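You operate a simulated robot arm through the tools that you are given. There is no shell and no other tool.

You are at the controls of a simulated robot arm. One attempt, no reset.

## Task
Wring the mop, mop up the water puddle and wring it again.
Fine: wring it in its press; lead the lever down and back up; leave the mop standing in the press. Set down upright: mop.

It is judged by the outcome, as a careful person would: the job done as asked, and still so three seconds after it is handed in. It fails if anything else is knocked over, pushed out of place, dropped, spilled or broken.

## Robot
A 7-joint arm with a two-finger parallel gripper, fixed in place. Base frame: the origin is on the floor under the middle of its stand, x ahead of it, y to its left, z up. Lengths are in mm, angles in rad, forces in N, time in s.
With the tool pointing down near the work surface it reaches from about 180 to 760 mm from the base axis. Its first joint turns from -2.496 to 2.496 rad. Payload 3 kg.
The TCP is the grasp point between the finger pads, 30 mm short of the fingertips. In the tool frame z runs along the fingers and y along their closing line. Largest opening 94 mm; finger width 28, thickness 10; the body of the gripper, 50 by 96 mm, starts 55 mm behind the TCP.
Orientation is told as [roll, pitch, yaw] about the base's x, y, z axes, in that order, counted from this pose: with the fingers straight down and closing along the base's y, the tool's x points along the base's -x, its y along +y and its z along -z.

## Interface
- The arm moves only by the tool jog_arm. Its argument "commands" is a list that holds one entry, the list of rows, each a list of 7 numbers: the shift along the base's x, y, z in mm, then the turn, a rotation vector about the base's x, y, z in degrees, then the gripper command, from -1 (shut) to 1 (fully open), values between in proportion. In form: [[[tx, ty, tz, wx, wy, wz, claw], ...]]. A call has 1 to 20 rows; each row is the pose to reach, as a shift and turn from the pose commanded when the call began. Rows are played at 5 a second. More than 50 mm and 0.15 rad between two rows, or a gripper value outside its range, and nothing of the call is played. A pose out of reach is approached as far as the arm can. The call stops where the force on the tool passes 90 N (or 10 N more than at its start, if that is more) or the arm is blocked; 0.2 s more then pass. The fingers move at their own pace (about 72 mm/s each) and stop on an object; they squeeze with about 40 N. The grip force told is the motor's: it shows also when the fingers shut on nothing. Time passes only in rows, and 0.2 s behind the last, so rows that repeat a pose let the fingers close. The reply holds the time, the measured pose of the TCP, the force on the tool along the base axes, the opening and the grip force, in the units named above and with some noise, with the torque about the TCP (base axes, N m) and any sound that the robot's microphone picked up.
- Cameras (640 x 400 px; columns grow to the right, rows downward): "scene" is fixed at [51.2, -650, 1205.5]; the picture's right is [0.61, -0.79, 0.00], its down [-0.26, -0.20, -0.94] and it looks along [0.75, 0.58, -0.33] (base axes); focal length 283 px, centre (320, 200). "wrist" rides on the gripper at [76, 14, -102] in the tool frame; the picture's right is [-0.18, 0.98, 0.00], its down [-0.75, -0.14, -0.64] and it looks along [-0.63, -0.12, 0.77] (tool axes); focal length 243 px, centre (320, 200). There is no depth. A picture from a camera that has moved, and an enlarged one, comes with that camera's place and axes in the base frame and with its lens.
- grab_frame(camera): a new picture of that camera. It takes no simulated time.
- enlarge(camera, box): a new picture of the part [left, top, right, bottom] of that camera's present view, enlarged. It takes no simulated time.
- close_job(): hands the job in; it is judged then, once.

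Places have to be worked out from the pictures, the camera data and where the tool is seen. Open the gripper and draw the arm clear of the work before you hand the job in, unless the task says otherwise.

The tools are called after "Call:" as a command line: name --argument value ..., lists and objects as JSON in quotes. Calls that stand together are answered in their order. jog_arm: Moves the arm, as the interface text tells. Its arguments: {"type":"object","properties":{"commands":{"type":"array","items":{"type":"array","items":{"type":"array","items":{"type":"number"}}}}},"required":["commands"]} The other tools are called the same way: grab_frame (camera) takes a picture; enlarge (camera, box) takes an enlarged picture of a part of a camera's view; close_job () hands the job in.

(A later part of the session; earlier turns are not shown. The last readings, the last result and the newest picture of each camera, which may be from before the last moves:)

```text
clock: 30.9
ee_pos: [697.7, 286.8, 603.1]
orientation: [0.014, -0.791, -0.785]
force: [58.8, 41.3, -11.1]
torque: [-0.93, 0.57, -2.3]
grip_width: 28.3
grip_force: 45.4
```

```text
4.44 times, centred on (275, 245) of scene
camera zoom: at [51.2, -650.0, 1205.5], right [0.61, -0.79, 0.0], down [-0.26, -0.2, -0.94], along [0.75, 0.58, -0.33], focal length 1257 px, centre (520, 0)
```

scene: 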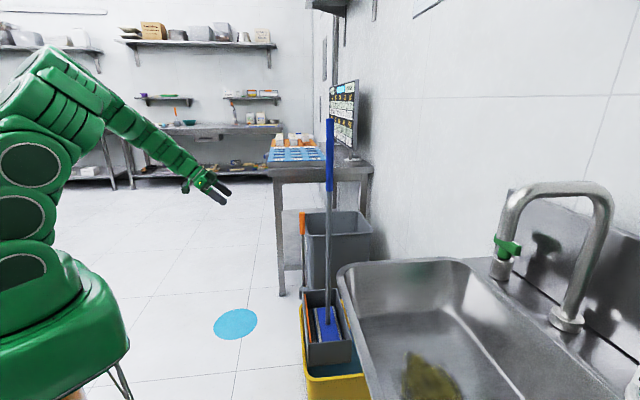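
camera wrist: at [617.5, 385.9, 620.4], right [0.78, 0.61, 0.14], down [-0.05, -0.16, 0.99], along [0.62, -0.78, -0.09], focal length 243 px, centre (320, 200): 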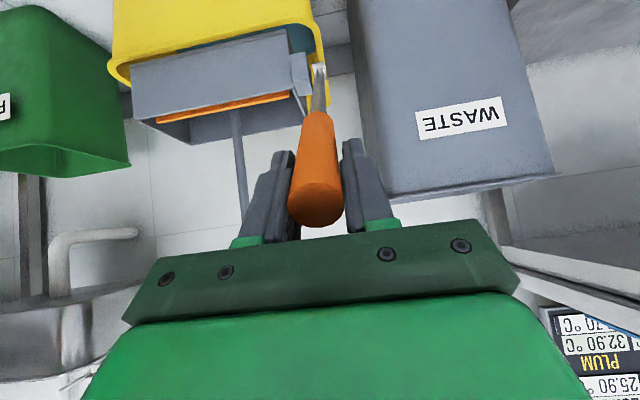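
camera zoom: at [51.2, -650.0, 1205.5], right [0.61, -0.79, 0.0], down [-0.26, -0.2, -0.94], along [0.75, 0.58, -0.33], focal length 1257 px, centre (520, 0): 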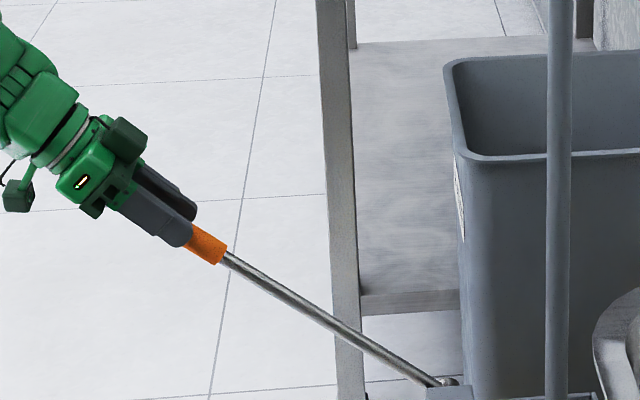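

There's a 70 N sideways load, so I centred too far toward -a. I'll shift back along +a before lifting, to zero that load.

Call:
jog_arm --commands '[[[1, 1, 0, 0, 0, 0, -1], [2, 2, 0, 0, 0, 0, -1], [2.8, 2.8, 0, 0, 0, 0, -1], [2.8, 2.8, 0, 0, 0, 0, -1]]]'

```text
clock: 31.9
ee_pos: [697.9, 288.3, 600.9]
orientation: [0.004, -0.79, -0.783]
force: [-10.2, 13.6, 14.3]
torque: [-0.67, 0.11, -0.51]
grip_width: 27.7
grip_force: 45.2
```

The sideways load is now near zero. I'll lift along the arc in a short stretch and re-check the forces.

Call:
jog_arm --commands '[[[3.1, -3.1, 5.4, 0, 0, 0, -1], [6.2, -6.2, 10.4, 0, 0, 0, -1], [9.4, -9.4, 14.8, 0, 0, 0, -1], [12.7, -12.7, 19.2, 0, 0, 0, -1], [16, -16, 23.5, 0, 0, 0, -1], [19.3, -19.3, 27.8, 0, 0, 0, -1]]]'

Call:
enlarge --camera "scene" --box '[230, 200, 320, 290]'

```text
clock: 33.3
ee_pos: [718.3, 267.1, 631.3]
orientation: [0.003, -0.791, -0.787]
force: [-70.0, -46.1, 11.6]
torque: [-0.22, 1.08, 0.26]
grip_width: 28.3
grip_force: 44.7
```

```text
4.44 times, centred on (275, 245) of scene
camera zoom: at [51.2, -650.0, 1205.5], right [0.61, -0.79, 0.0], down [-0.26, -0.2, -0.94], along [0.75, 0.58, -0.33], focal length 1257 px, centre (520, 0)
```

zoom: 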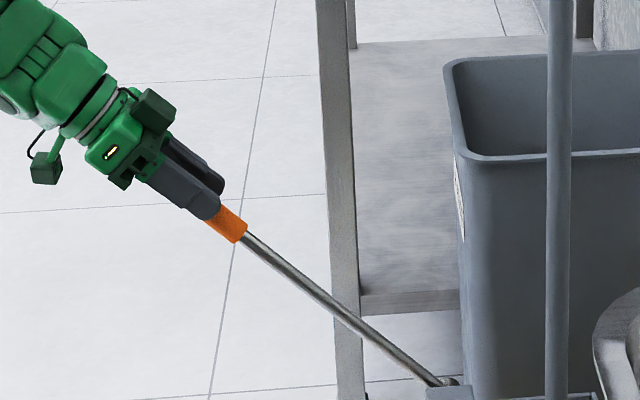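

The load reversed to about -82 N sideways, so the arm is stiff there and only about 2 mm off. I'll relax by 2 mm before continuing.

Call:
jog_arm --commands '[[[-0.5, -0.5, 0, 0, 0, 0, -1], [-1, -1, 0, 0, 0, 0, -1], [-1.4, -1.4, 0, 0, 0, 0, -1], [-1.4, -1.4, 0, 0, 0, 0, -1]]]'

```text
clock: 34.3
ee_pos: [718.5, 267.8, 629.8]
orientation: [0.008, -0.79, -0.786]
force: [-30.3, -49.5, -10.0]
torque: [-1.46, -0.24, 0.11]
grip_width: 28.1
grip_force: 45.3
```

The sideways load is still about -56 N. Before adjusting further I want to confirm the bucket itself hasn't moved, so I'll take the same enlarged view as at the start.

Call:
enlarge --camera "scene" --box '[280, 200, 400, 400]'

Call:
grab_frame --camera "wrist"

```text
2.00 times, centred on (340, 300) of scene
camera zoom: at [51.2, -650.0, 1205.5], right [0.61, -0.79, 0.0], down [-0.26, -0.2, -0.94], along [0.75, 0.58, -0.33], focal length 566 px, centre (280, 0)
```

zoom: 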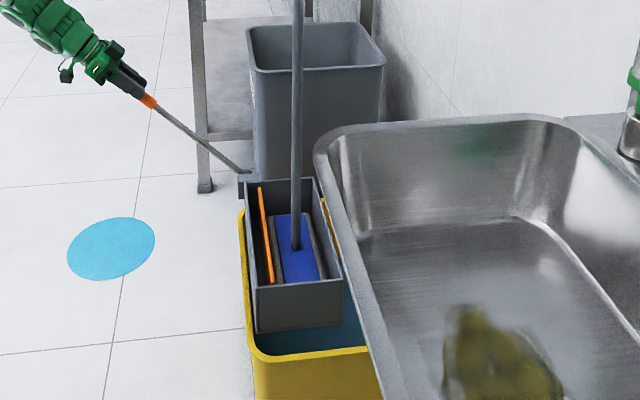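

```text
taken
camera wrist: at [638.2, 366.4, 647.3], right [0.78, 0.61, 0.14], down [-0.05, -0.16, 0.99], along [0.62, -0.78, -0.09], focal length 243 px, centre (320, 200)
```

wrist: 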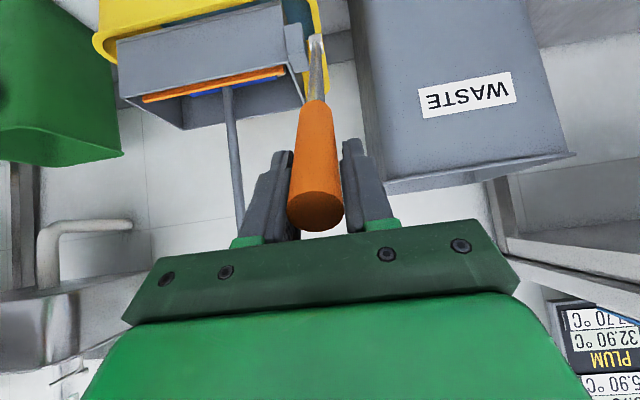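

The bucket, press and bin haven't moved. I'll keep relaxing the sideways load.

Call:
jog_arm --commands '[[[-0.8, -0.8, 0, 0, 0, 0, -1], [-1.6, -1.6, 0, 0, 0, 0, -1], [-2.2, -2.2, 0, 0, 0, 0, -1], [-2.2, -2.2, 0, 0, 0, 0, -1]]]'

```text
clock: 35.3
ee_pos: [716.7, 269.0, 630.2]
orientation: [0.013, -0.789, -0.784]
force: [34.1, 1.6, -24.2]
torque: [-0.86, 0.57, -1.49]
grip_width: 28.3
grip_force: 45.0
```

I'll correct the remaining offset, raise the lever a few more degrees and re-check.

Call:
jog_arm --commands '[[[1.2, 0.1, -0.9, 0, 0, 0, -1], [6.2, -5, 5, 0, 0, 0, -1], [11.3, -10, 10.8, 0, 0, 0, -1], [16.7, -15.4, 16.6, 0, 0, 0, -1], [22.1, -20.8, 22.2, 0, 0, 0, -1]]]'

```text
clock: 36.5
ee_pos: [737.7, 247.8, 655.3]
orientation: [0.012, -0.794, -0.787]
force: [6.3, 39.1, 23.7]
torque: [0.09, 0.95, -1.18]
grip_width: 27.9
grip_force: 45.3
```

Forces are moderate (about 30 N) and the lever is following. I'll continue to about 25° with small corrections.

Call:
jog_arm --commands '[[[0.9, 0.9, 0.5, 0, 0, 0, -1], [7.7, -5.9, 6.8, 0, 0, 0, -1], [15.4, -13.6, 13.6, 0, 0, 0, -1], [23.2, -21.4, 20.1, 0, 0, 0, -1], [31.2, -29.4, 26.1, 0, 0, 0, -1], [39.4, -37.6, 31.7, 0, 0, 0, -1]]]'

Call:
enlarge --camera "scene" --box '[220, 190, 400, 400]'

```text
clock: 37.9
ee_pos: [777.9, 208.2, 684.3]
orientation: [0.008, -0.789, -0.785]
force: [3.5, 25.6, 16.5]
torque: [0.8, 1.02, -0.54]
grip_width: 28.1
grip_force: 45.0
```

```text
1.90 times, centred on (310, 295) of scene
camera zoom: at [51.2, -650.0, 1205.5], right [0.61, -0.79, 0.0], down [-0.26, -0.2, -0.94], along [0.75, 0.58, -0.33], focal length 539 px, centre (339, 19)
```

zoom: 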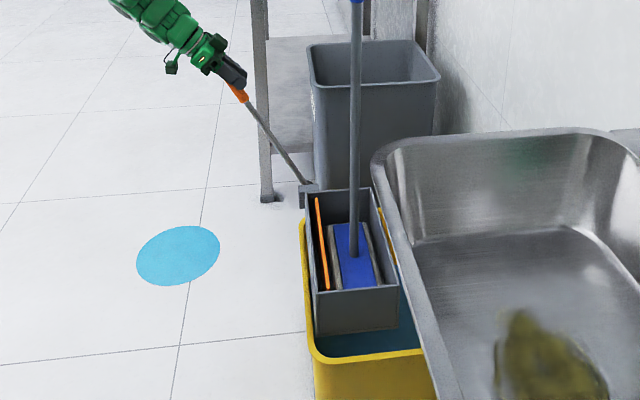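

The lever is about 25° from upright and the plate is drawing back. I'll continue to about 10°.

Call:
jog_arm --commands '[[[0.7, 0.7, 0.8, 0, 0, 0, -1], [10, -8.6, 7.8, 0, 0, 0, -1], [20.6, -19.2, 13.6, 0, 0, 0, -1], [31.2, -29.8, 18.7, 0, 0, 0, -1], [42.1, -40.7, 23.2, 0, 0, 0, -1], [53.2, -51.8, 27, 0, 0, 0, -1], [64.3, -62.9, 30.1, 0, 0, 0, -1]]]'

```text
clock: 39.5
ee_pos: [840.3, 145.8, 715.2]
orientation: [0.007, -0.79, -0.787]
force: [-4.4, 2.3, -3.6]
torque: [0.78, 0.65, -0.13]
grip_width: 28.0
grip_force: 45.4
```

Almost no load now at about 10°. I'll bring it the rest of the way to upright.

Call:
jog_arm --commands '[[[6, -6, 1.4, 0, 0, 0, -1], [12.2, -12.2, 2.6, 0, 0, 0, -1], [18, -18, 3.6, 0, 0, 0, -1], [23.5, -23.5, 4.4, 0, 0, 0, -1], [29, -29, 5, 0, 0, 0, -1], [34.9, -34.9, 5.4, 0, 0, 0, -1], [40.5, -40.5, 5.7, 0, 0, 0, -1]]]'

Call:
enlarge --camera "scene" --box '[260, 190, 380, 400]'

Call:
grab_frame --camera "wrist"

```text
clock: 41.1
ee_pos: [881.1, 104.9, 720.9]
orientation: [0.008, -0.792, -0.785]
force: [-12.7, -2.9, 32.7]
torque: [0.95, 0.9, 0.23]
grip_width: 27.9
grip_force: 45.2
```

```text
1.90 times, centred on (320, 295) of scene
camera zoom: at [51.2, -650.0, 1205.5], right [0.61, -0.79, 0.0], down [-0.26, -0.2, -0.94], along [0.75, 0.58, -0.33], focal length 539 px, centre (320, 19)
```

zoom: 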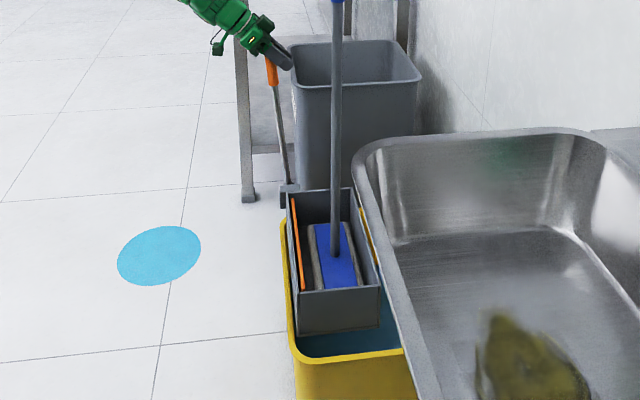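

```text
taken
camera wrist: at [800.4, 203.8, 738.2], right [0.78, 0.61, 0.14], down [-0.05, -0.16, 0.99], along [0.62, -0.78, -0.09], focal length 243 px, centre (320, 200)
```

wrist: 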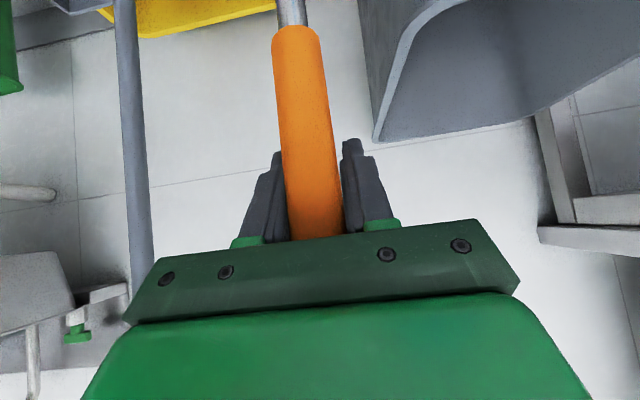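

The lever has crept to the edge of the pads and is still a few degrees short of upright. I'll open briefly, re-centre on it and close again.

Call:
jog_arm --commands '[[[0, 0, 0, 0, 0, 0, -0.1], [0, 0, 0, 0, 0, 0, 0.1], [-5, 5, -1, 0, 0, 0, 0.1], [-10, 10, -2, 0, 0, 0, 0.1]]]'

Call:
grab_frame --camera "wrist"

Call:
enlarge --camera "scene" --box '[260, 180, 340, 300]'

```text
clock: 42.1
ee_pos: [871.3, 114.9, 719.0]
orientation: [0.01, -0.791, -0.789]
force: [-0.2, -0.6, -0.5]
torque: [-0.02, 0.02, 0.01]
grip_width: 51.5
grip_force: 0.1
```

```text
taken
camera wrist: at [791.0, 213.5, 736.2], right [0.78, 0.61, 0.14], down [-0.05, -0.16, 0.99], along [0.62, -0.78, -0.09], focal length 243 px, centre (320, 200)
```

wrist: 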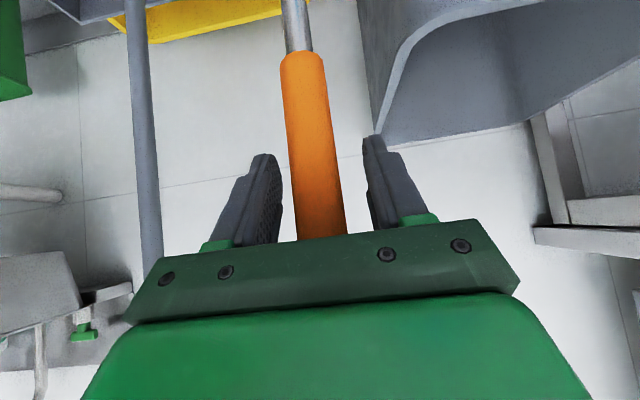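

```text
3.33 times, centred on (300, 240) of scene
camera zoom: at [51.2, -650.0, 1205.5], right [0.61, -0.79, 0.0], down [-0.26, -0.2, -0.94], along [0.75, 0.58, -0.33], focal length 943 px, centre (387, 67)
```

zoom: 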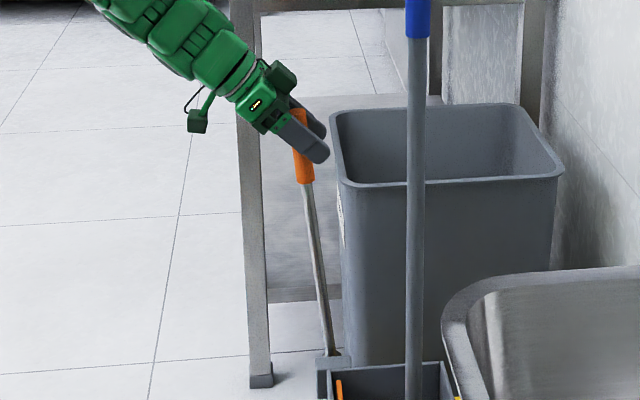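

The lever is at about 4.5° and 7 mm further out than the pads' centre. I'll centre, grip, and then bring it fully upright.

Call:
jog_arm --commands '[[[-3, 3, 0, 0, 0, 0, 0.1], [-5.5, 5.5, 0, 0, 0, 0, 0], [-5.5, 5.5, 0, 0, 0, 0, -0.5], [-5.5, 5.5, 0, 0, 0, 0, -1], [-5.5, 5.5, 0, 0, 0, 0, -1], [-5.5, 5.5, 0, 0, 0, 0, -1]]]'

```text
clock: 43.5
ee_pos: [865.4, 120.6, 719.1]
orientation: [0.008, -0.791, -0.786]
force: [-5.3, -2.9, 3.0]
torque: [0.25, 0.1, -0.02]
grip_width: 28.0
grip_force: 45.1
```

The grip is centred with little load. I'll move it the last 33 mm toward upright.

Call:
jog_arm --commands '[[[4, -4, 0.4, 0, 0, 0, -1], [8, -8, 0.7, 0, 0, 0, -1], [12, -12, 0.9, 0, 0, 0, -1], [16, -16, 1.1, 0, 0, 0, -1], [20, -20, 1.2, 0, 0, 0, -1], [23.3, -23.3, 1.2, 0, 0, 0, -1]]]'

Call:
enlarge --camera "scene" --box '[260, 180, 340, 300]'

Call:
grab_frame --camera "wrist"

```text
clock: 44.9
ee_pos: [888.7, 97.1, 719.6]
orientation: [0.009, -0.79, -0.787]
force: [-8.9, -3.1, 17.7]
torque: [0.5, 1.21, -0.1]
grip_width: 28.0
grip_force: 44.7
```

```text
3.33 times, centred on (300, 240) of scene
camera zoom: at [51.2, -650.0, 1205.5], right [0.61, -0.79, 0.0], down [-0.26, -0.2, -0.94], along [0.75, 0.58, -0.33], focal length 943 px, centre (387, 67)
```

zoom: 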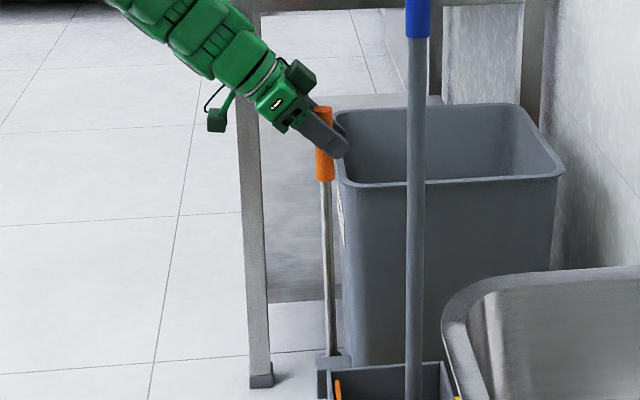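

```text
taken
camera wrist: at [808.3, 195.7, 736.2], right [0.78, 0.61, 0.14], down [-0.05, -0.16, 0.99], along [0.62, -0.78, -0.09], focal length 243 px, centre (320, 200)
```

wrist: 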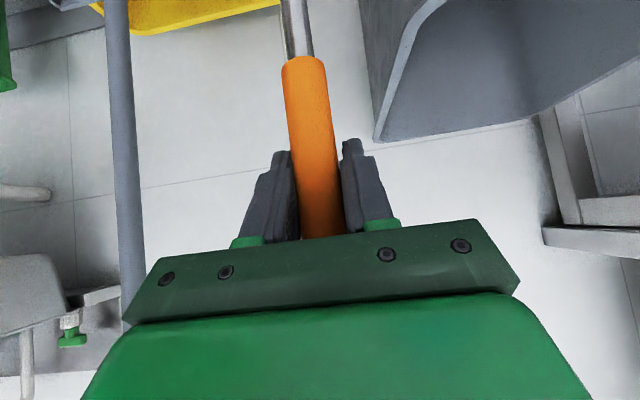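

It's within about 1.5° of its original position. I'll nudge it another 12 mm and watch for the upper stop.

Call:
jog_arm --commands '[[[3, -3, 0, 0, 0, 0, -1], [6, -6, 0, 0, 0, 0, -1], [9, -9, 0, 0, 0, 0, -1], [9, -9, 0, 0, 0, 0, -1]]]'

Call:
enlarge --camera "scene" --box '[260, 180, 340, 300]'

```text
clock: 45.9
ee_pos: [896.7, 89.3, 717.3]
orientation: [0.008, -0.788, -0.783]
force: [-33.7, 14.7, -15.6]
torque: [-0.64, -0.06, 0.06]
grip_width: 28.4
grip_force: 45.2
```

```text
3.33 times, centred on (300, 240) of scene
camera zoom: at [51.2, -650.0, 1205.5], right [0.61, -0.79, 0.0], down [-0.26, -0.2, -0.94], along [0.75, 0.58, -0.33], focal length 943 px, centre (387, 67)
```

zoom: 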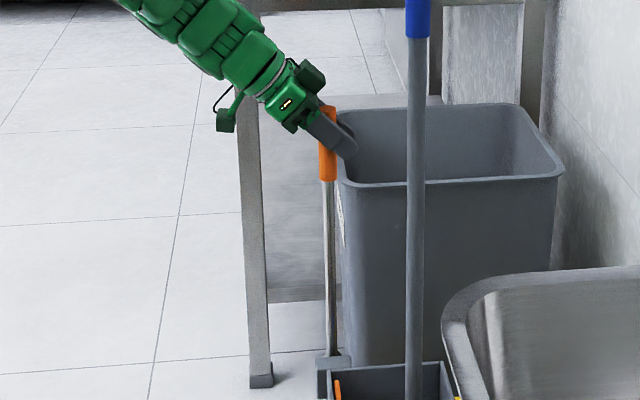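

The lever is back at its upper stop with 34 N pushing back, and it matches its original vertical line. First wring done, so I'll release it, back away along the swing plane, and check it stays upright.

Call:
jog_arm --commands '[[[-2, 2, 0, 0, 0, 0, -0.5], [-2, 2, 0, 0, 0, 0, 0.2], [-2, 2, 0, 0, 0, 0, 0.8], [-2, 2, 0, 0, 0, 0, 0.8], [-22, 22, 0, 0, 0, 0, 0.8], [-52, 52, 0, 0, 0, 0, 0.8], [-82, 82, 0, 0, 0, 0, 0.8], [-112, 112, 0, 0, 0, 0, 0.8]]]'

Call:
grab_frame --camera "wrist"

Call:
grab_frame --camera "scene"

Call:
enlarge --camera "scene" --box '[285, 260, 365, 400]'

```text
clock: 47.7
ee_pos: [785.6, 199.1, 719.2]
orientation: [0.008, -0.791, -0.786]
force: [0.3, -0.2, 0.2]
torque: [-0.02, 0.0, -0.02]
grip_width: 84.6
grip_force: 0.1
```

```text
taken
camera wrist: at [706.3, 297.6, 736.4], right [0.78, 0.61, 0.14], down [-0.05, -0.15, 0.99], along [0.62, -0.78, -0.09], focal length 243 px, centre (320, 200)
```

wrist: 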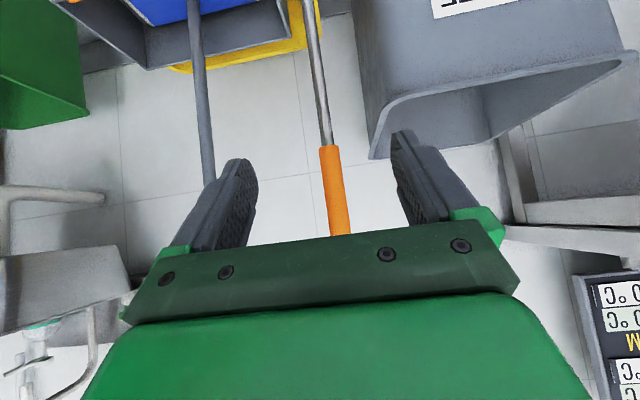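

```text
taken
```

scene: 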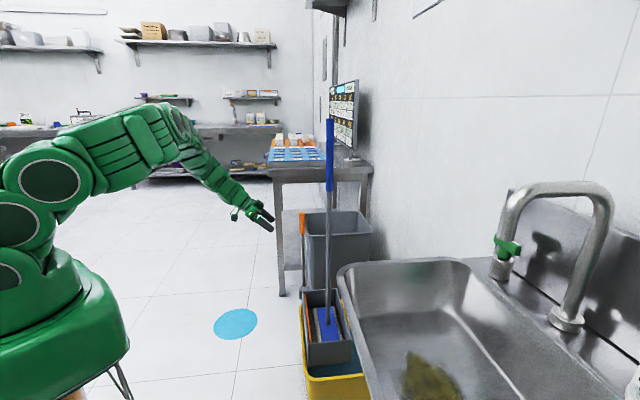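

```text
2.86 times, centred on (325, 330) of scene
camera zoom: at [51.2, -650.0, 1205.5], right [0.61, -0.79, 0.0], down [-0.26, -0.2, -0.94], along [0.75, 0.58, -0.33], focal length 808 px, centre (306, -171)
```

zoom: 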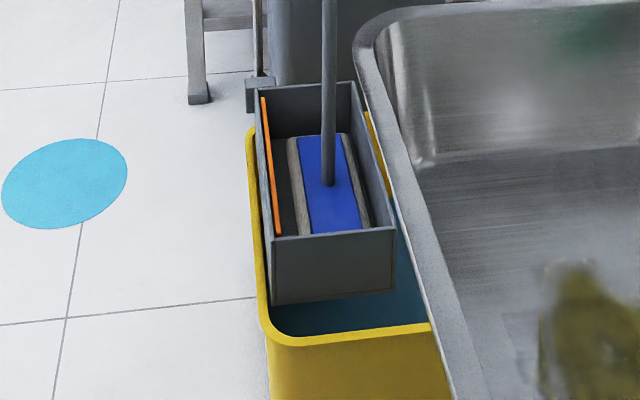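

The lever stands upright on its own, the plate is retracted, and the mop, bucket and bin are undisturbed. Before taking the mop I'll test with an empty hand whether a horizontal tool can reach over the puddle.

Call:
jog_arm --commands '[[[-13, 20, 13, 0, 0, 7.9, 0.8], [-27, 40, 26, 0, 0, 15.8, 0.8], [-40, 60, 39, 0, 0, 23.7, 0.8], [-54, 80, 52, 0, 0, 31.6, 0.8], [-67, 100, 65, 0, 0, 39.5, 0.8], [-81, 120, 78, 0, 0, 47.4, 0.8], [-95, 140, 91, 0, 0, 55.3, 0.8], [-108, 160, 104, 0, 0, 63.2, 0.8], [-121, 180, 117, 0, 0, 71.1, 0.8], [-135, 201, 130, 0, 0, 79, 0.8]]]'

Call:
jog_arm --commands '[[[0, 0, 0, 4.19, -6.22, 0, 0.8], [0, 0, 0, 8.39, -12.44, 0, 0.8], [0, 0, 0, 12.58, -18.65, 0, 0.8], [0, 0, 0, 16.77, -24.87, 0, 0.8], [0, 0, 0, 20.96, -31.09, 0, 0.8], [0, 0, 0, 25.16, -37.31, 0, 0.8]]]'

Call:
grab_frame --camera "scene"

```text
clock: 49.9
ee_pos: [650.9, 401.2, 848.6]
orientation: [0.01, -0.792, 0.593]
force: [0.2, 0.6, -0.5]
torque: [0.01, -0.01, -0.03]
grip_width: 84.6
grip_force: 0.0
```

```text
clock: 51.3
ee_pos: [650.6, 402.3, 848.6]
orientation: [-3.02, -1.564, -2.66]
force: [-0.4, -0.1, 0.1]
torque: [-0.03, 0.0, 0.01]
grip_width: 84.6
grip_force: 0.0
```

```text
taken
```

scene: 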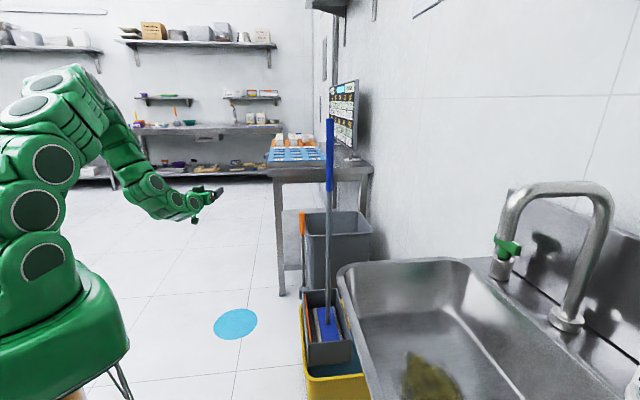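

Horizontal pointing works. Next I'll extend out over the puddle at the height the hand would have while mopping.

Call:
jog_arm --commands '[[[28, 27, -15, 0, 0, 0, 0.8], [56, 54, -30, 0, 0, 0, 0.8], [84, 81, -45, 0, 0, 0, 0.8], [112, 108, -60, 0, 0, 0, 0.8], [137, 135, -75, 0, 0, 0, 0.8], [160, 160, -79, 0, 0, 0, 0.8], [185, 180, -79, 0, 0, 0, 0.8], [185, 180, -79, 0, 0, 0, 0.8]]]'

Call:
grab_frame --camera "scene"

```text
clock: 53.1
ee_pos: [835.7, 581.0, 770.2]
orientation: [-3.03, -1.567, -2.652]
force: [-0.9, 0.5, -0.1]
torque: [0.0, 0.02, 0.0]
grip_width: 84.6
grip_force: 0.1
```

```text
taken
```

scene: 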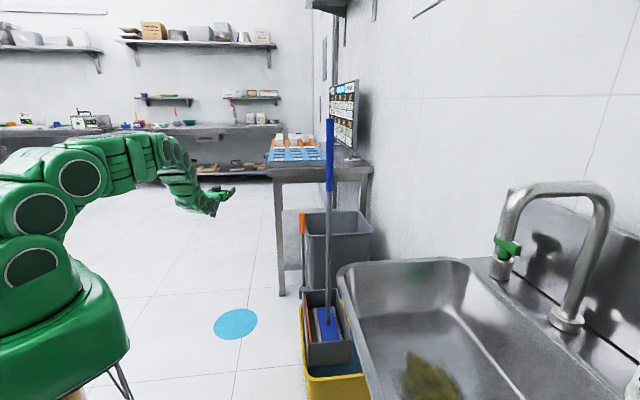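

The arm reaches 1018 mm radius there without trouble. Holding the mop lower would cut the tipping lever arm when dragging, so I'll test whether the hand can also get down to about z 420 at this radius.

Call:
jog_arm --commands '[[[-5, -3, -45, 0, 0, 0, 0.8], [-10, -6, -90, 0, 0, 0, 0.8], [-15, -9, -135, 0, 0, 0, 0.8], [-20, -12, -180, 0, 0, 0, 0.8], [-25, -15, -225, 0, 0, 0, 0.8], [-30, -18, -270, 0, 0, 0, 0.8], [-35, -21, -315, 0, 0, 0, 0.8], [-40, -24, -350, 0, 0, 0, 0.8], [-40, -24, -350, 0, 0, 0, 0.8]]]'

Call:
grab_frame --camera "scene"

Call:
grab_frame --camera "wrist"

```text
clock: 55.1
ee_pos: [796.0, 557.0, 572.5]
orientation: [3.119, -1.565, -2.515]
force: [0.2, -1.3, -1.2]
torque: [0.0, 0.0, 0.02]
grip_width: 84.5
grip_force: 0.0
out of reach, approached as far as the arm can: row 5, 6, 7, 8, 9
```

```text
taken
```

scene: 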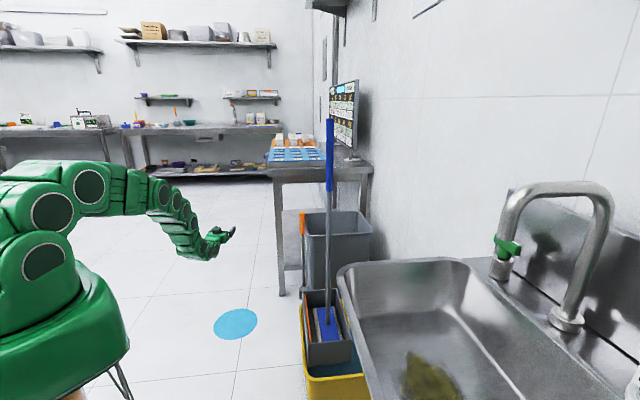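

```text
taken
camera wrist: at [703.1, 510.4, 494.6], right [-0.56, 0.81, 0.18], down [-0.45, -0.48, 0.75], along [0.7, 0.33, 0.64], focal length 243 px, centre (320, 200)
```

wrist: 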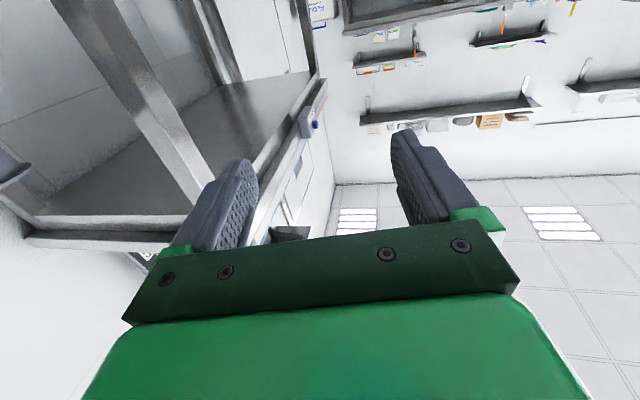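

A horizontal tool runs out of wrist travel near z 590, so a grip around z 940 on the handle (about 640 when the mop is on the floor) is a good compromise. I'll come back up and in, then look at the resulting pose.

Call:
jog_arm --commands '[[[-10, -20, 40, 0, 0, 0, 0.8], [-20, -40, 80, 0, 0, 0, 0.8], [-30, -60, 120, 0, 0, 0, 0.8], [-40, -80, 160, 0, 0, 0, 0.8], [-50, -100, 200, 0, 0, 0, 0.8], [-60, -125, 240, 0, 0, 0, 0.8], [-70, -150, 280, 0, 0, 0, 0.8], [-80, -180, 320, 0, 0, 0, 0.8], [-90, -210, 360, 0, 0, 0, 0.8]]]'

Call:
grab_frame --camera "wrist"

```text
refused: row 8 steps farther than a row can; nothing moved
```

```text
taken
camera wrist: at [703.1, 510.4, 494.6], right [-0.56, 0.81, 0.18], down [-0.45, -0.48, 0.75], along [0.7, 0.33, 0.64], focal length 243 px, centre (320, 200)
```

wrist: 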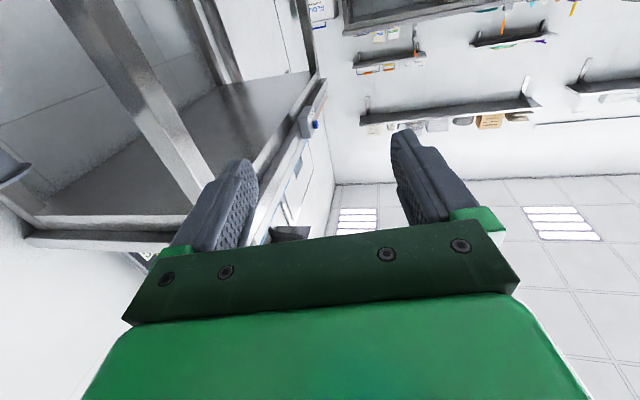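

The last rows stepped slightly too far, so I'll redo the retreat with smaller steps.

Call:
jog_arm --commands '[[[-10, -20, 40, 0, 0, 0, 0.8], [-20, -40, 80, 0, 0, 0, 0.8], [-30, -60, 120, 0, 0, 0, 0.8], [-40, -80, 160, 0, 0, 0, 0.8], [-50, -100, 200, 0, 0, 0, 0.8], [-60, -120, 240, 0, 0, 0, 0.8], [-70, -140, 280, 0, 0, 0, 0.8], [-80, -160, 320, 0, 0, 0, 0.8], [-90, -180, 360, 0, 0, 0, 0.8], [-100, -200, 400, 0, 0, 0, 0.8]]]'

Call:
grab_frame --camera "wrist"

```text
clock: 57.3
ee_pos: [689.1, 354.1, 971.9]
orientation: [3.075, -1.565, -2.474]
force: [0.7, -0.2, 0.3]
torque: [0.01, -0.04, 0.03]
grip_width: 84.5
grip_force: 0.0
```

```text
taken
camera wrist: at [597.0, 308.3, 895.4], right [-0.56, 0.81, 0.18], down [-0.45, -0.48, 0.75], along [0.7, 0.33, 0.64], focal length 243 px, centre (320, 200)
```

wrist: 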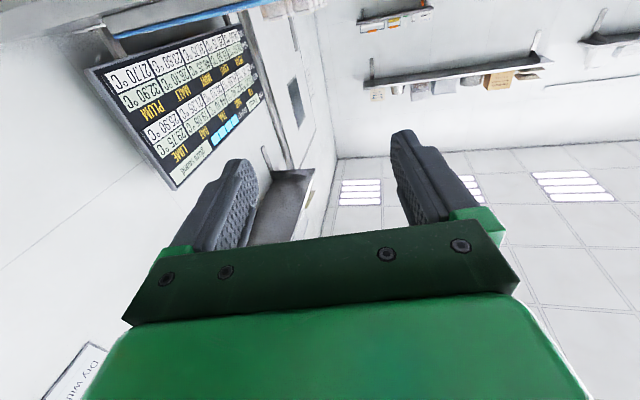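

The hand is level, pointing at azimuth 34°, as intended. I'll turn it to azimuth 0°, tilt it 20° downward, and line up in front of the mop handle around z 940.

Call:
jog_arm --commands '[[[-6, -42, -3, 0, 0, -3.1, 0.8], [-12, -84, -6, 0, 0, -6.2, 0.8], [-18, -126, -9, 0, 0, -9.3, 0.8], [-24, -168, -12, 0, 0, -12.4, 0.8], [-30, -210, -15, 0, 0, -15.5, 0.8], [-36, -252, -18, 0, 0, -18.6, 0.8], [-42, -294, -21, 0, 0, -21.7, 0.8], [-48, -336, -24, 0, 0, -24.8, 0.8], [-54, -378, -27, 0, 0, -27.9, 0.8], [-60, -420, -29, 0, 0, -31, 0.8], [-66, -460, -31, 0, 0, -34.2, 0.8]]]'

Call:
jog_arm --commands '[[[0, 0, 0, 0, 6.67, 0, 0.8], [0, 0, 0, 0, 13.33, 0, 0.8], [0, 0, 0, 0, 20, 0, 0.8], [0, 0, 0, 0, 20, 0, 0.8]]]'

Call:
grab_frame --camera "wrist"

Call:
grab_frame --camera "scene"

```text
clock: 59.7
ee_pos: [676.3, -148.7, 883.0]
orientation: [-3.065, -1.563, 3.076]
force: [-2.1, -7.5, 0.2]
torque: [-0.04, 0.06, 0.55]
grip_width: 84.6
grip_force: 0.0
out of reach, approached as far as the arm can: row 2, 3, 4, 5, 6, 7, 8, 9, 10, 11
```

```text
clock: 60.7
ee_pos: [674.8, -157.0, 883.3]
orientation: [0.005, -1.224, 0.001]
force: [0.4, 0.9, -0.3]
torque: [0.03, 0.01, 0.02]
grip_width: 84.5
grip_force: 0.0
out of reach, approached as far as the arm can: row 1, 2
```

```text
taken
camera wrist: at [552.3, -142.7, 845.3], right [0.06, 0.98, 0.17], down [-0.35, -0.14, 0.93], along [0.94, -0.11, 0.33], focal length 243 px, centre (320, 200)
```

wrist: 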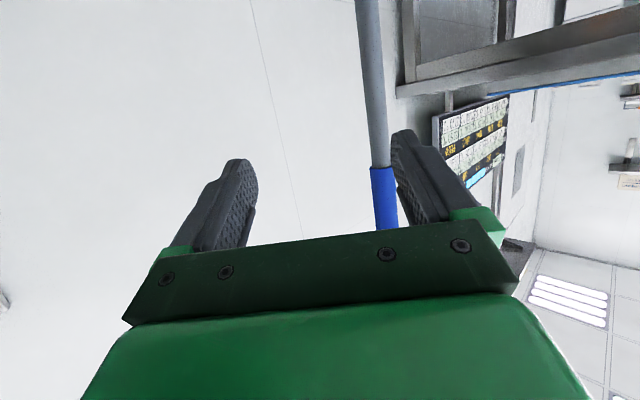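

```text
taken
```

scene: 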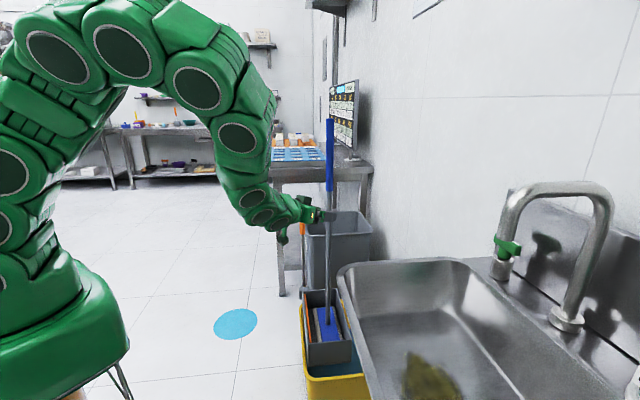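

Fully level was at the wrist limit, but 20° down works, and the hand is now at (675, -157, 883). Triangulation puts the handle at about (807, -105) with its blue grip starting near z 910. I'll line up with it at z 940 and look.

Call:
jog_arm --commands '[[[10, 20, 22, 0, 0, 0, 1], [20, 40, 44, 0, 0, 0, 1], [35, 52, 58, 0, 0, 0, 1], [35, 52, 58, 0, 0, 0, 1]]]'

Call:
grab_frame --camera "wrist"

```text
clock: 61.7
ee_pos: [710.3, -103.4, 942.7]
orientation: [0.006, -1.227, 0.001]
force: [0.7, -0.3, 0.1]
torque: [-0.02, 0.01, -0.01]
grip_width: 94.1
grip_force: 0.0
```

```text
taken
camera wrist: at [586.6, -89.9, 903.8], right [0.06, 0.98, 0.17], down [-0.35, -0.14, 0.93], along [0.94, -0.11, 0.34], focal length 243 px, centre (320, 200)
```

wrist: 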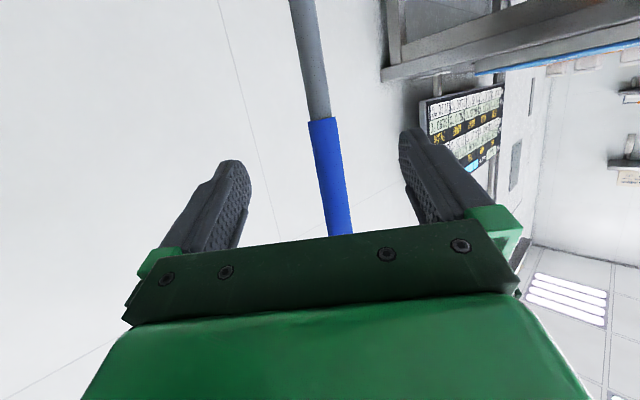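

The handle is well centred between the fingers. I'll move in along x to bring it between the pads.

Call:
jog_arm --commands '[[[25, 0, 0, 0, 0, 0, 1], [50, 0, 0, 0, 0, 0, 1], [75, 0, 0, 0, 0, 0, 1], [94, 0, 0, 0, 0, 0, 1], [94, 0, 0, 0, 0, 0, 1]]]'

Call:
grab_frame --camera "wrist"

Call:
enlarge --camera "scene" --box '[270, 130, 370, 230]'

```text
clock: 62.9
ee_pos: [804.0, -104.1, 940.2]
orientation: [0.007, -1.226, 0.0]
force: [-0.4, -0.8, 0.3]
torque: [0.04, -0.02, 0.01]
grip_width: 94.2
grip_force: 0.2
```

```text
taken
camera wrist: at [681.2, -90.7, 902.7], right [0.06, 0.98, 0.17], down [-0.35, -0.14, 0.93], along [0.94, -0.11, 0.34], focal length 243 px, centre (320, 200)
```

wrist: 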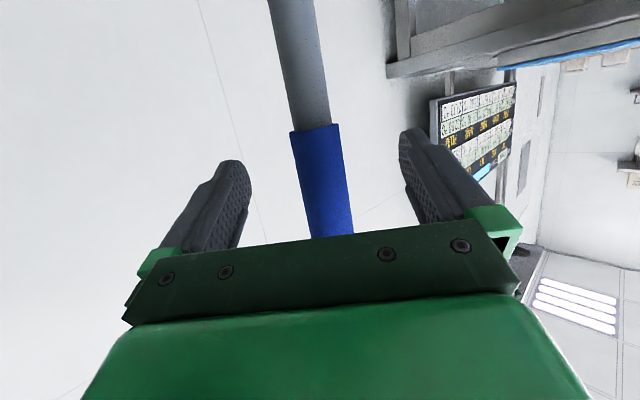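

```text
4.00 times, centred on (320, 180) of scene
camera zoom: at [51.2, -650.0, 1205.5], right [0.61, -0.79, 0.0], down [-0.26, -0.2, -0.94], along [0.75, 0.58, -0.33], focal length 1131 px, centre (320, 280)
```

zoom: 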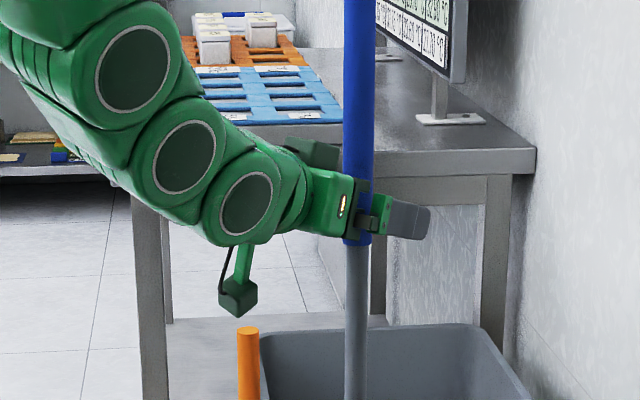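

I'll enlarge the wrist view to check how deep the handle sits between the fingers.

Call:
enlarge --camera "wrist" --box '[220, 100, 420, 240]'

```text
2.86 times, centred on (320, 170) of wrist
camera zoom: at [681.2, -90.7, 902.7], right [0.06, 0.98, 0.17], down [-0.35, -0.14, 0.93], along [0.94, -0.11, 0.34], focal length 693 px, centre (320, 286)
```

zoom: 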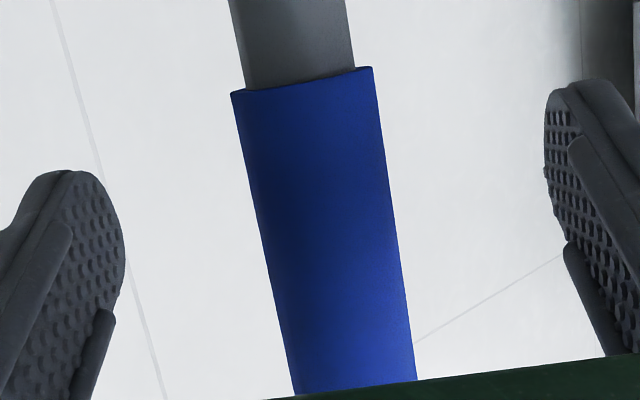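

Triangulation puts the handle about 5 mm beyond the TCP, well within the pads. I'll nudge forward 4 mm and close gently.

Call:
jog_arm --commands '[[[4, 0, 0, 0, 0, 0, 0.5], [4, 0, 0, 0, 0, 0, 0], [4, 0, 0, 0, 0, 0, -0.4], [4, 0, 0, 0, 0, 0, -0.6], [4, 0, 0, 0, 0, 0, -1], [4, 0, 0, 0, 0, 0, -1]]]'

Call:
grab_frame --camera "wrist"

Call:
grab_frame --camera "scene"

```text
clock: 64.3
ee_pos: [808.5, -104.2, 940.9]
orientation: [0.005, -1.226, 0.001]
force: [-0.1, 2.2, 3.4]
torque: [0.03, 0.01, 0.02]
grip_width: 29.7
grip_force: 40.4
```

```text
taken
camera wrist: at [685.1, -91.3, 902.8], right [0.06, 0.98, 0.17], down [-0.35, -0.14, 0.93], along [0.93, -0.11, 0.34], focal length 243 px, centre (320, 200)
```

wrist: 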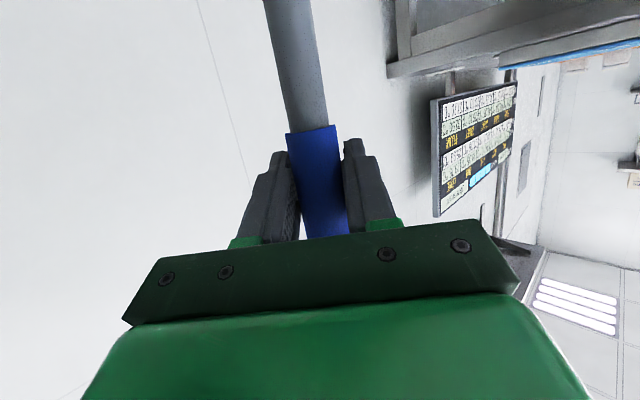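

```text
taken
```

scene: 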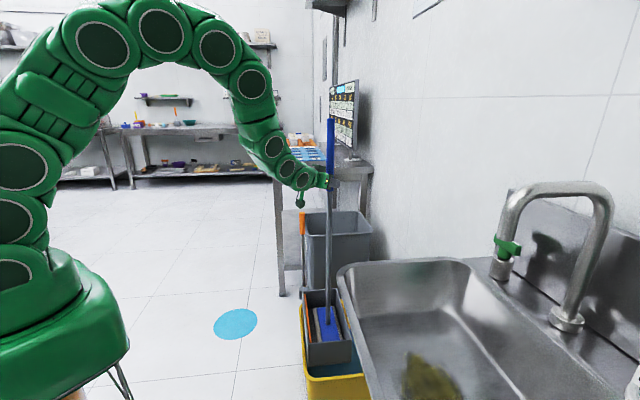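

The grip reads about 30 mm, which over-reads by roughly 5 mm as it did on the lever, so the handle is held properly. I'll lift straight up a little and read the weight.

Call:
jog_arm --commands '[[[0, 0, 5, 0, 0, 0, -1], [0, 0, 12, 0, 0, 0, -1], [0, 0, 20, 0, 0, 0, -1], [0, 0, 30, 0, 0, 0, -1]]]'

Call:
enlarge --camera "scene" --box '[280, 160, 380, 400]'

```text
clock: 65.3
ee_pos: [808.1, -105.0, 971.1]
orientation: [0.003, -1.227, -0.001]
force: [0.1, -0.1, -5.8]
torque: [-0.04, 0.07, 0.03]
grip_width: 29.5
grip_force: 40.5
```

```text
1.67 times, centred on (330, 280) of scene
camera zoom: at [51.2, -650.0, 1205.5], right [0.61, -0.79, 0.0], down [-0.26, -0.2, -0.94], along [0.75, 0.58, -0.33], focal length 471 px, centre (303, 67)
```

zoom: 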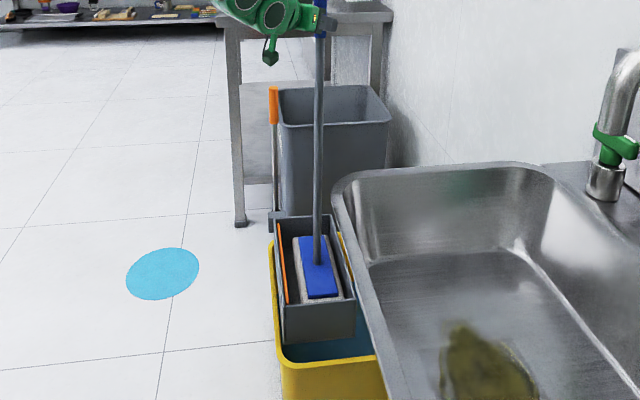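

The mop weighs only about 6 N and is coming up cleanly. I'll keep lifting straight up until the head clears the press.

Call:
jog_arm --commands '[[[0, 0, 15, 0, 0, 0, -1], [0, 0, 30, 0, 0, 0, -1], [0, 0, 45, 0, 0, 0, -1], [0, 0, 60, 0, 0, 0, -1], [0, 0, 75, 0, 0, 0, -1], [0, 0, 90, 0, 0, 0, -1], [0, 0, 105, 0, 0, 0, -1], [0, 0, 120, 0, 0, 0, -1], [0, 0, 135, 0, 0, 0, -1], [0, 0, 150, 0, 0, 0, -1]]]'

Call:
enlarge --camera "scene" --box '[280, 160, 380, 400]'

Call:
grab_frame --camera "scene"

```text
clock: 67.5
ee_pos: [808.1, -103.6, 1119.0]
orientation: [0.008, -1.227, -0.001]
force: [0.0, 0.0, -4.6]
torque: [-0.02, 0.04, 0.01]
grip_width: 29.9
grip_force: 40.3
```

```text
1.67 times, centred on (330, 280) of scene
camera zoom: at [51.2, -650.0, 1205.5], right [0.61, -0.79, 0.0], down [-0.26, -0.2, -0.94], along [0.75, 0.58, -0.33], focal length 471 px, centre (303, 67)
```

zoom: 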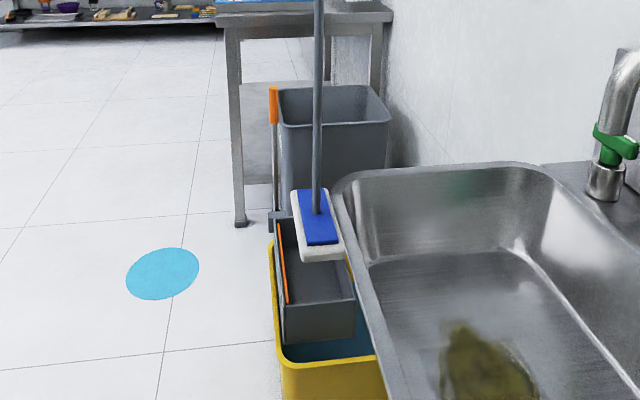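

```text
taken
```

scene: 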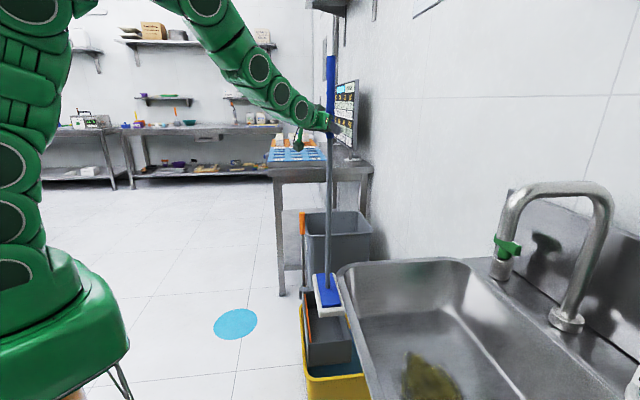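

The head is clear, with the pad bottom near z 480 and the press rim around 375. I'll move out perpendicular to the press, away from the lever, and then check the mop hangs straight.

Call:
jog_arm --commands '[[[-12, 12, 0, 0, 0, 0, -1], [-30, 30, 0, 0, 0, 0, -1], [-50, 50, 0, 0, 0, 0, -1], [-70, 70, 0, 0, 0, 0, -1], [-90, 90, 0, 0, 0, 0, -1], [-110, 110, 0, 0, 0, 0, -1], [-130, 130, 0, 0, 0, 0, -1], [-150, 150, 0, 0, 0, 0, -1], [-168, 168, 0, 0, 0, 0, -1], [-182, 182, 0, 0, 0, 0, -1], [-190, 190, 0, 0, 0, 0, -1], [-190, 190, 0, 0, 0, 0, -1]]]'

Call:
grab_frame --camera "scene"

```text
clock: 70.1
ee_pos: [637.7, 78.9, 1141.0]
orientation: [0.002, -1.223, 0.0]
force: [0.2, 0.1, -5.4]
torque: [0.05, -0.13, -0.01]
grip_width: 29.5
grip_force: 40.7
out of reach, approached as far as the arm can: row 9, 10, 11, 12
```

```text
taken
```

scene: 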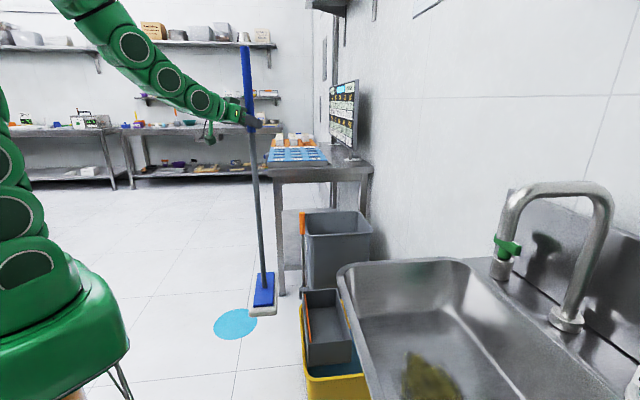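

The mop hangs straight. I'll carry it around to the far side of the puddle, turning the hand to azimuth 34° and lowering so the pad is about 120 mm above the floor.

Call:
jog_arm --commands '[[[0.1, 5.9, -3.8, 0, 0, 0.34, -1], [0.5, 23.5, -15.2, 0, 0, 1.36, -1], [1, 52.8, -34.2, 0, 0, 3.06, -1], [1.8, 88, -57, 0, 0, 5.1, -1], [2.5, 123.3, -79.8, 0, 0, 7.14, -1], [3.2, 158.5, -102.6, 0, 0, 9.18, -1], [4, 193.7, -125.4, 0, 0, 11.22, -1], [4.7, 228.9, -148.2, 0, 0, 13.26, -1], [5.4, 264.2, -171, 0, 0, 15.3, -1], [6.1, 299.4, -193.8, 0, 0, 17.34, -1], [6.8, 334.6, -216.6, 0, 0, 19.38, -1], [7.6, 369.8, -239.4, 0, 0, 21.42, -1], [8.3, 405, -262.2, 0, 0, 23.46, -1], [9, 440.3, -285, 0, 0, 25.5, -1], [9.7, 475.5, -307.8, 0, 0, 27.54, -1], [10.4, 510.7, -330.6, 0, 0, 29.58, -1], [11, 540, -349.6, 0, 0, 31.28, -1], [11.5, 563.5, -364.8, 0, 0, 32.64, -1], [11.9, 581, -376.2, 0, 0, 33.66, -1], [12, 587, -380, 0, 0, 34, -1]]]'

Call:
grab_frame --camera "scene"

Call:
enlarge --camera "scene" --box '[120, 180, 320, 380]'

```text
clock: 74.3
ee_pos: [649.1, 668.8, 759.4]
orientation: [0.003, -1.226, 0.595]
force: [1.1, 0.4, -5.4]
torque: [-0.03, 0.02, 0.02]
grip_width: 29.7
grip_force: 40.2
out of reach, approached as far as the arm can: row 2, 3, 4
```

```text
taken
```

scene: 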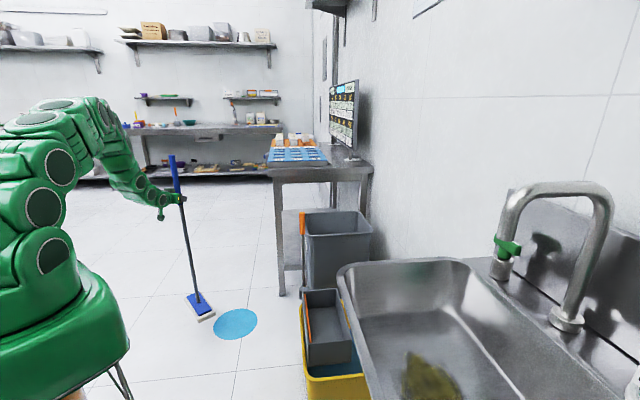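

```text
2.00 times, centred on (220, 280) of scene
camera zoom: at [51.2, -650.0, 1205.5], right [0.61, -0.79, 0.0], down [-0.26, -0.2, -0.94], along [0.75, 0.58, -0.33], focal length 566 px, centre (520, 40)
```

zoom: 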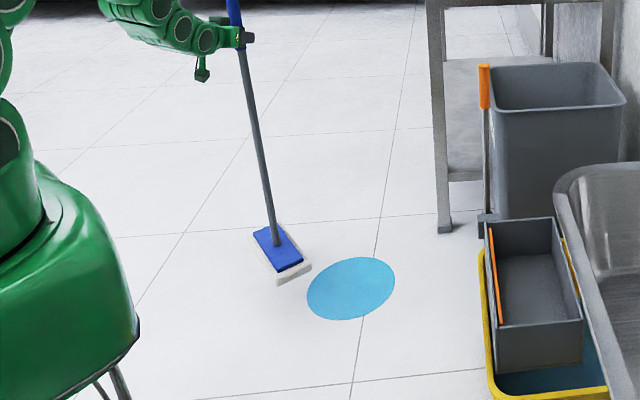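

The mop is vertical and ready at the puddle's far-left edge. Calibrated against the mop foot, the puddle centre is about (782, 538). I'll lower until the pad is about 10 mm above the floor.

Call:
jog_arm --commands '[[[0, 0, -25, 0, 0, 0, -1], [0, 0, -50, 0, 0, 0, -1], [0, 0, -75, 0, 0, 0, -1], [0, 0, -95, 0, 0, 0, -1], [0, 0, -108, 0, 0, 0, -1], [0, 0, -108, 0, 0, 0, -1]]]'

Call:
enlarge --camera "scene" --box '[120, 180, 320, 380]'

```text
clock: 75.7
ee_pos: [649.7, 667.3, 653.2]
orientation: [0.003, -1.227, 0.593]
force: [0.0, 0.3, -5.1]
torque: [-0.02, 0.07, 0.02]
grip_width: 29.7
grip_force: 40.3
```

```text
2.00 times, centred on (220, 280) of scene
camera zoom: at [51.2, -650.0, 1205.5], right [0.61, -0.79, 0.0], down [-0.26, -0.2, -0.94], along [0.75, 0.58, -0.33], focal length 566 px, centre (520, 40)
```

zoom: 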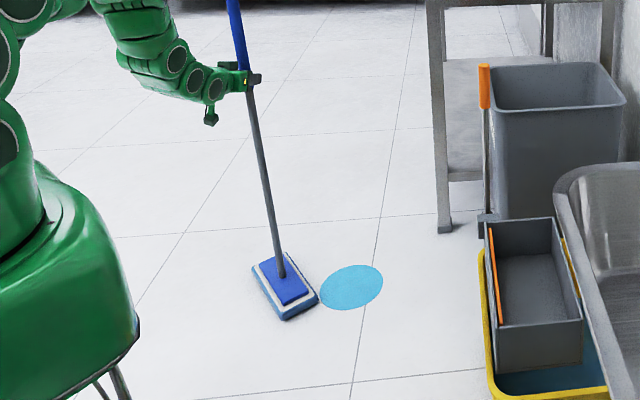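

The puddle is already shrinking as the pad's edge takes up water. I'll lower the last millimetres until I feel light floor contact.

Call:
jog_arm --commands '[[[0, 0, -3, 0, 0, 0, -1], [0, 0, -6, 0, 0, 0, -1], [0, 0, -9, 0, 0, 0, -1], [0, 0, -9, 0, 0, 0, -1]]]'

Call:
enlarge --camera "scene" --box '[170, 250, 310, 370]'

```text
clock: 76.7
ee_pos: [650.6, 667.1, 648.3]
orientation: [0.007, -1.236, 0.588]
force: [2.3, -12.9, 67.4]
torque: [0.14, -0.28, -0.04]
grip_width: 29.9
grip_force: 40.0
```

```text
3.33 times, centred on (240, 310) of scene
camera zoom: at [51.2, -650.0, 1205.5], right [0.61, -0.79, 0.0], down [-0.26, -0.2, -0.94], along [0.75, 0.58, -0.33], focal length 943 px, centre (587, -167)
```

zoom: 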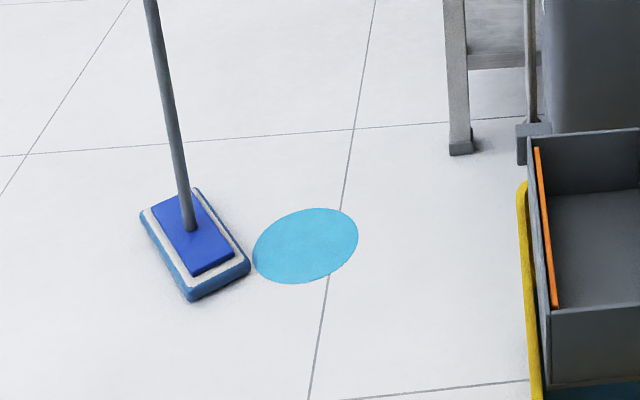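

Contact came sooner than expected at about z 651 (67 N). I'll ease off to a very light touch.

Call:
jog_arm --commands '[[[0, 0, 3, 0, 0, 0, -1], [0, 0, 5, 0, 0, 0, -1], [0, 0, 5, 0, 0, 0, -1]]]'

```text
clock: 77.5
ee_pos: [647.4, 667.7, 648.3]
orientation: [0.005, -1.225, 0.595]
force: [3.5, 4.6, 30.9]
torque: [0.02, 0.01, 0.06]
grip_width: 29.9
grip_force: 39.8
```

Call:
jog_arm --commands '[[[0, 0, 1.5, 0, 0, 0, -1], [0, 0, 3, 0, 0, 0, -1], [0, 0, 3, 0, 0, 0, -1]]]'

```text
clock: 78.3
ee_pos: [649.4, 666.9, 649.5]
orientation: [0.004, -1.224, 0.597]
force: [-0.4, -0.4, -5.3]
torque: [0.04, 0.03, -0.02]
grip_width: 29.7
grip_force: 40.0
```

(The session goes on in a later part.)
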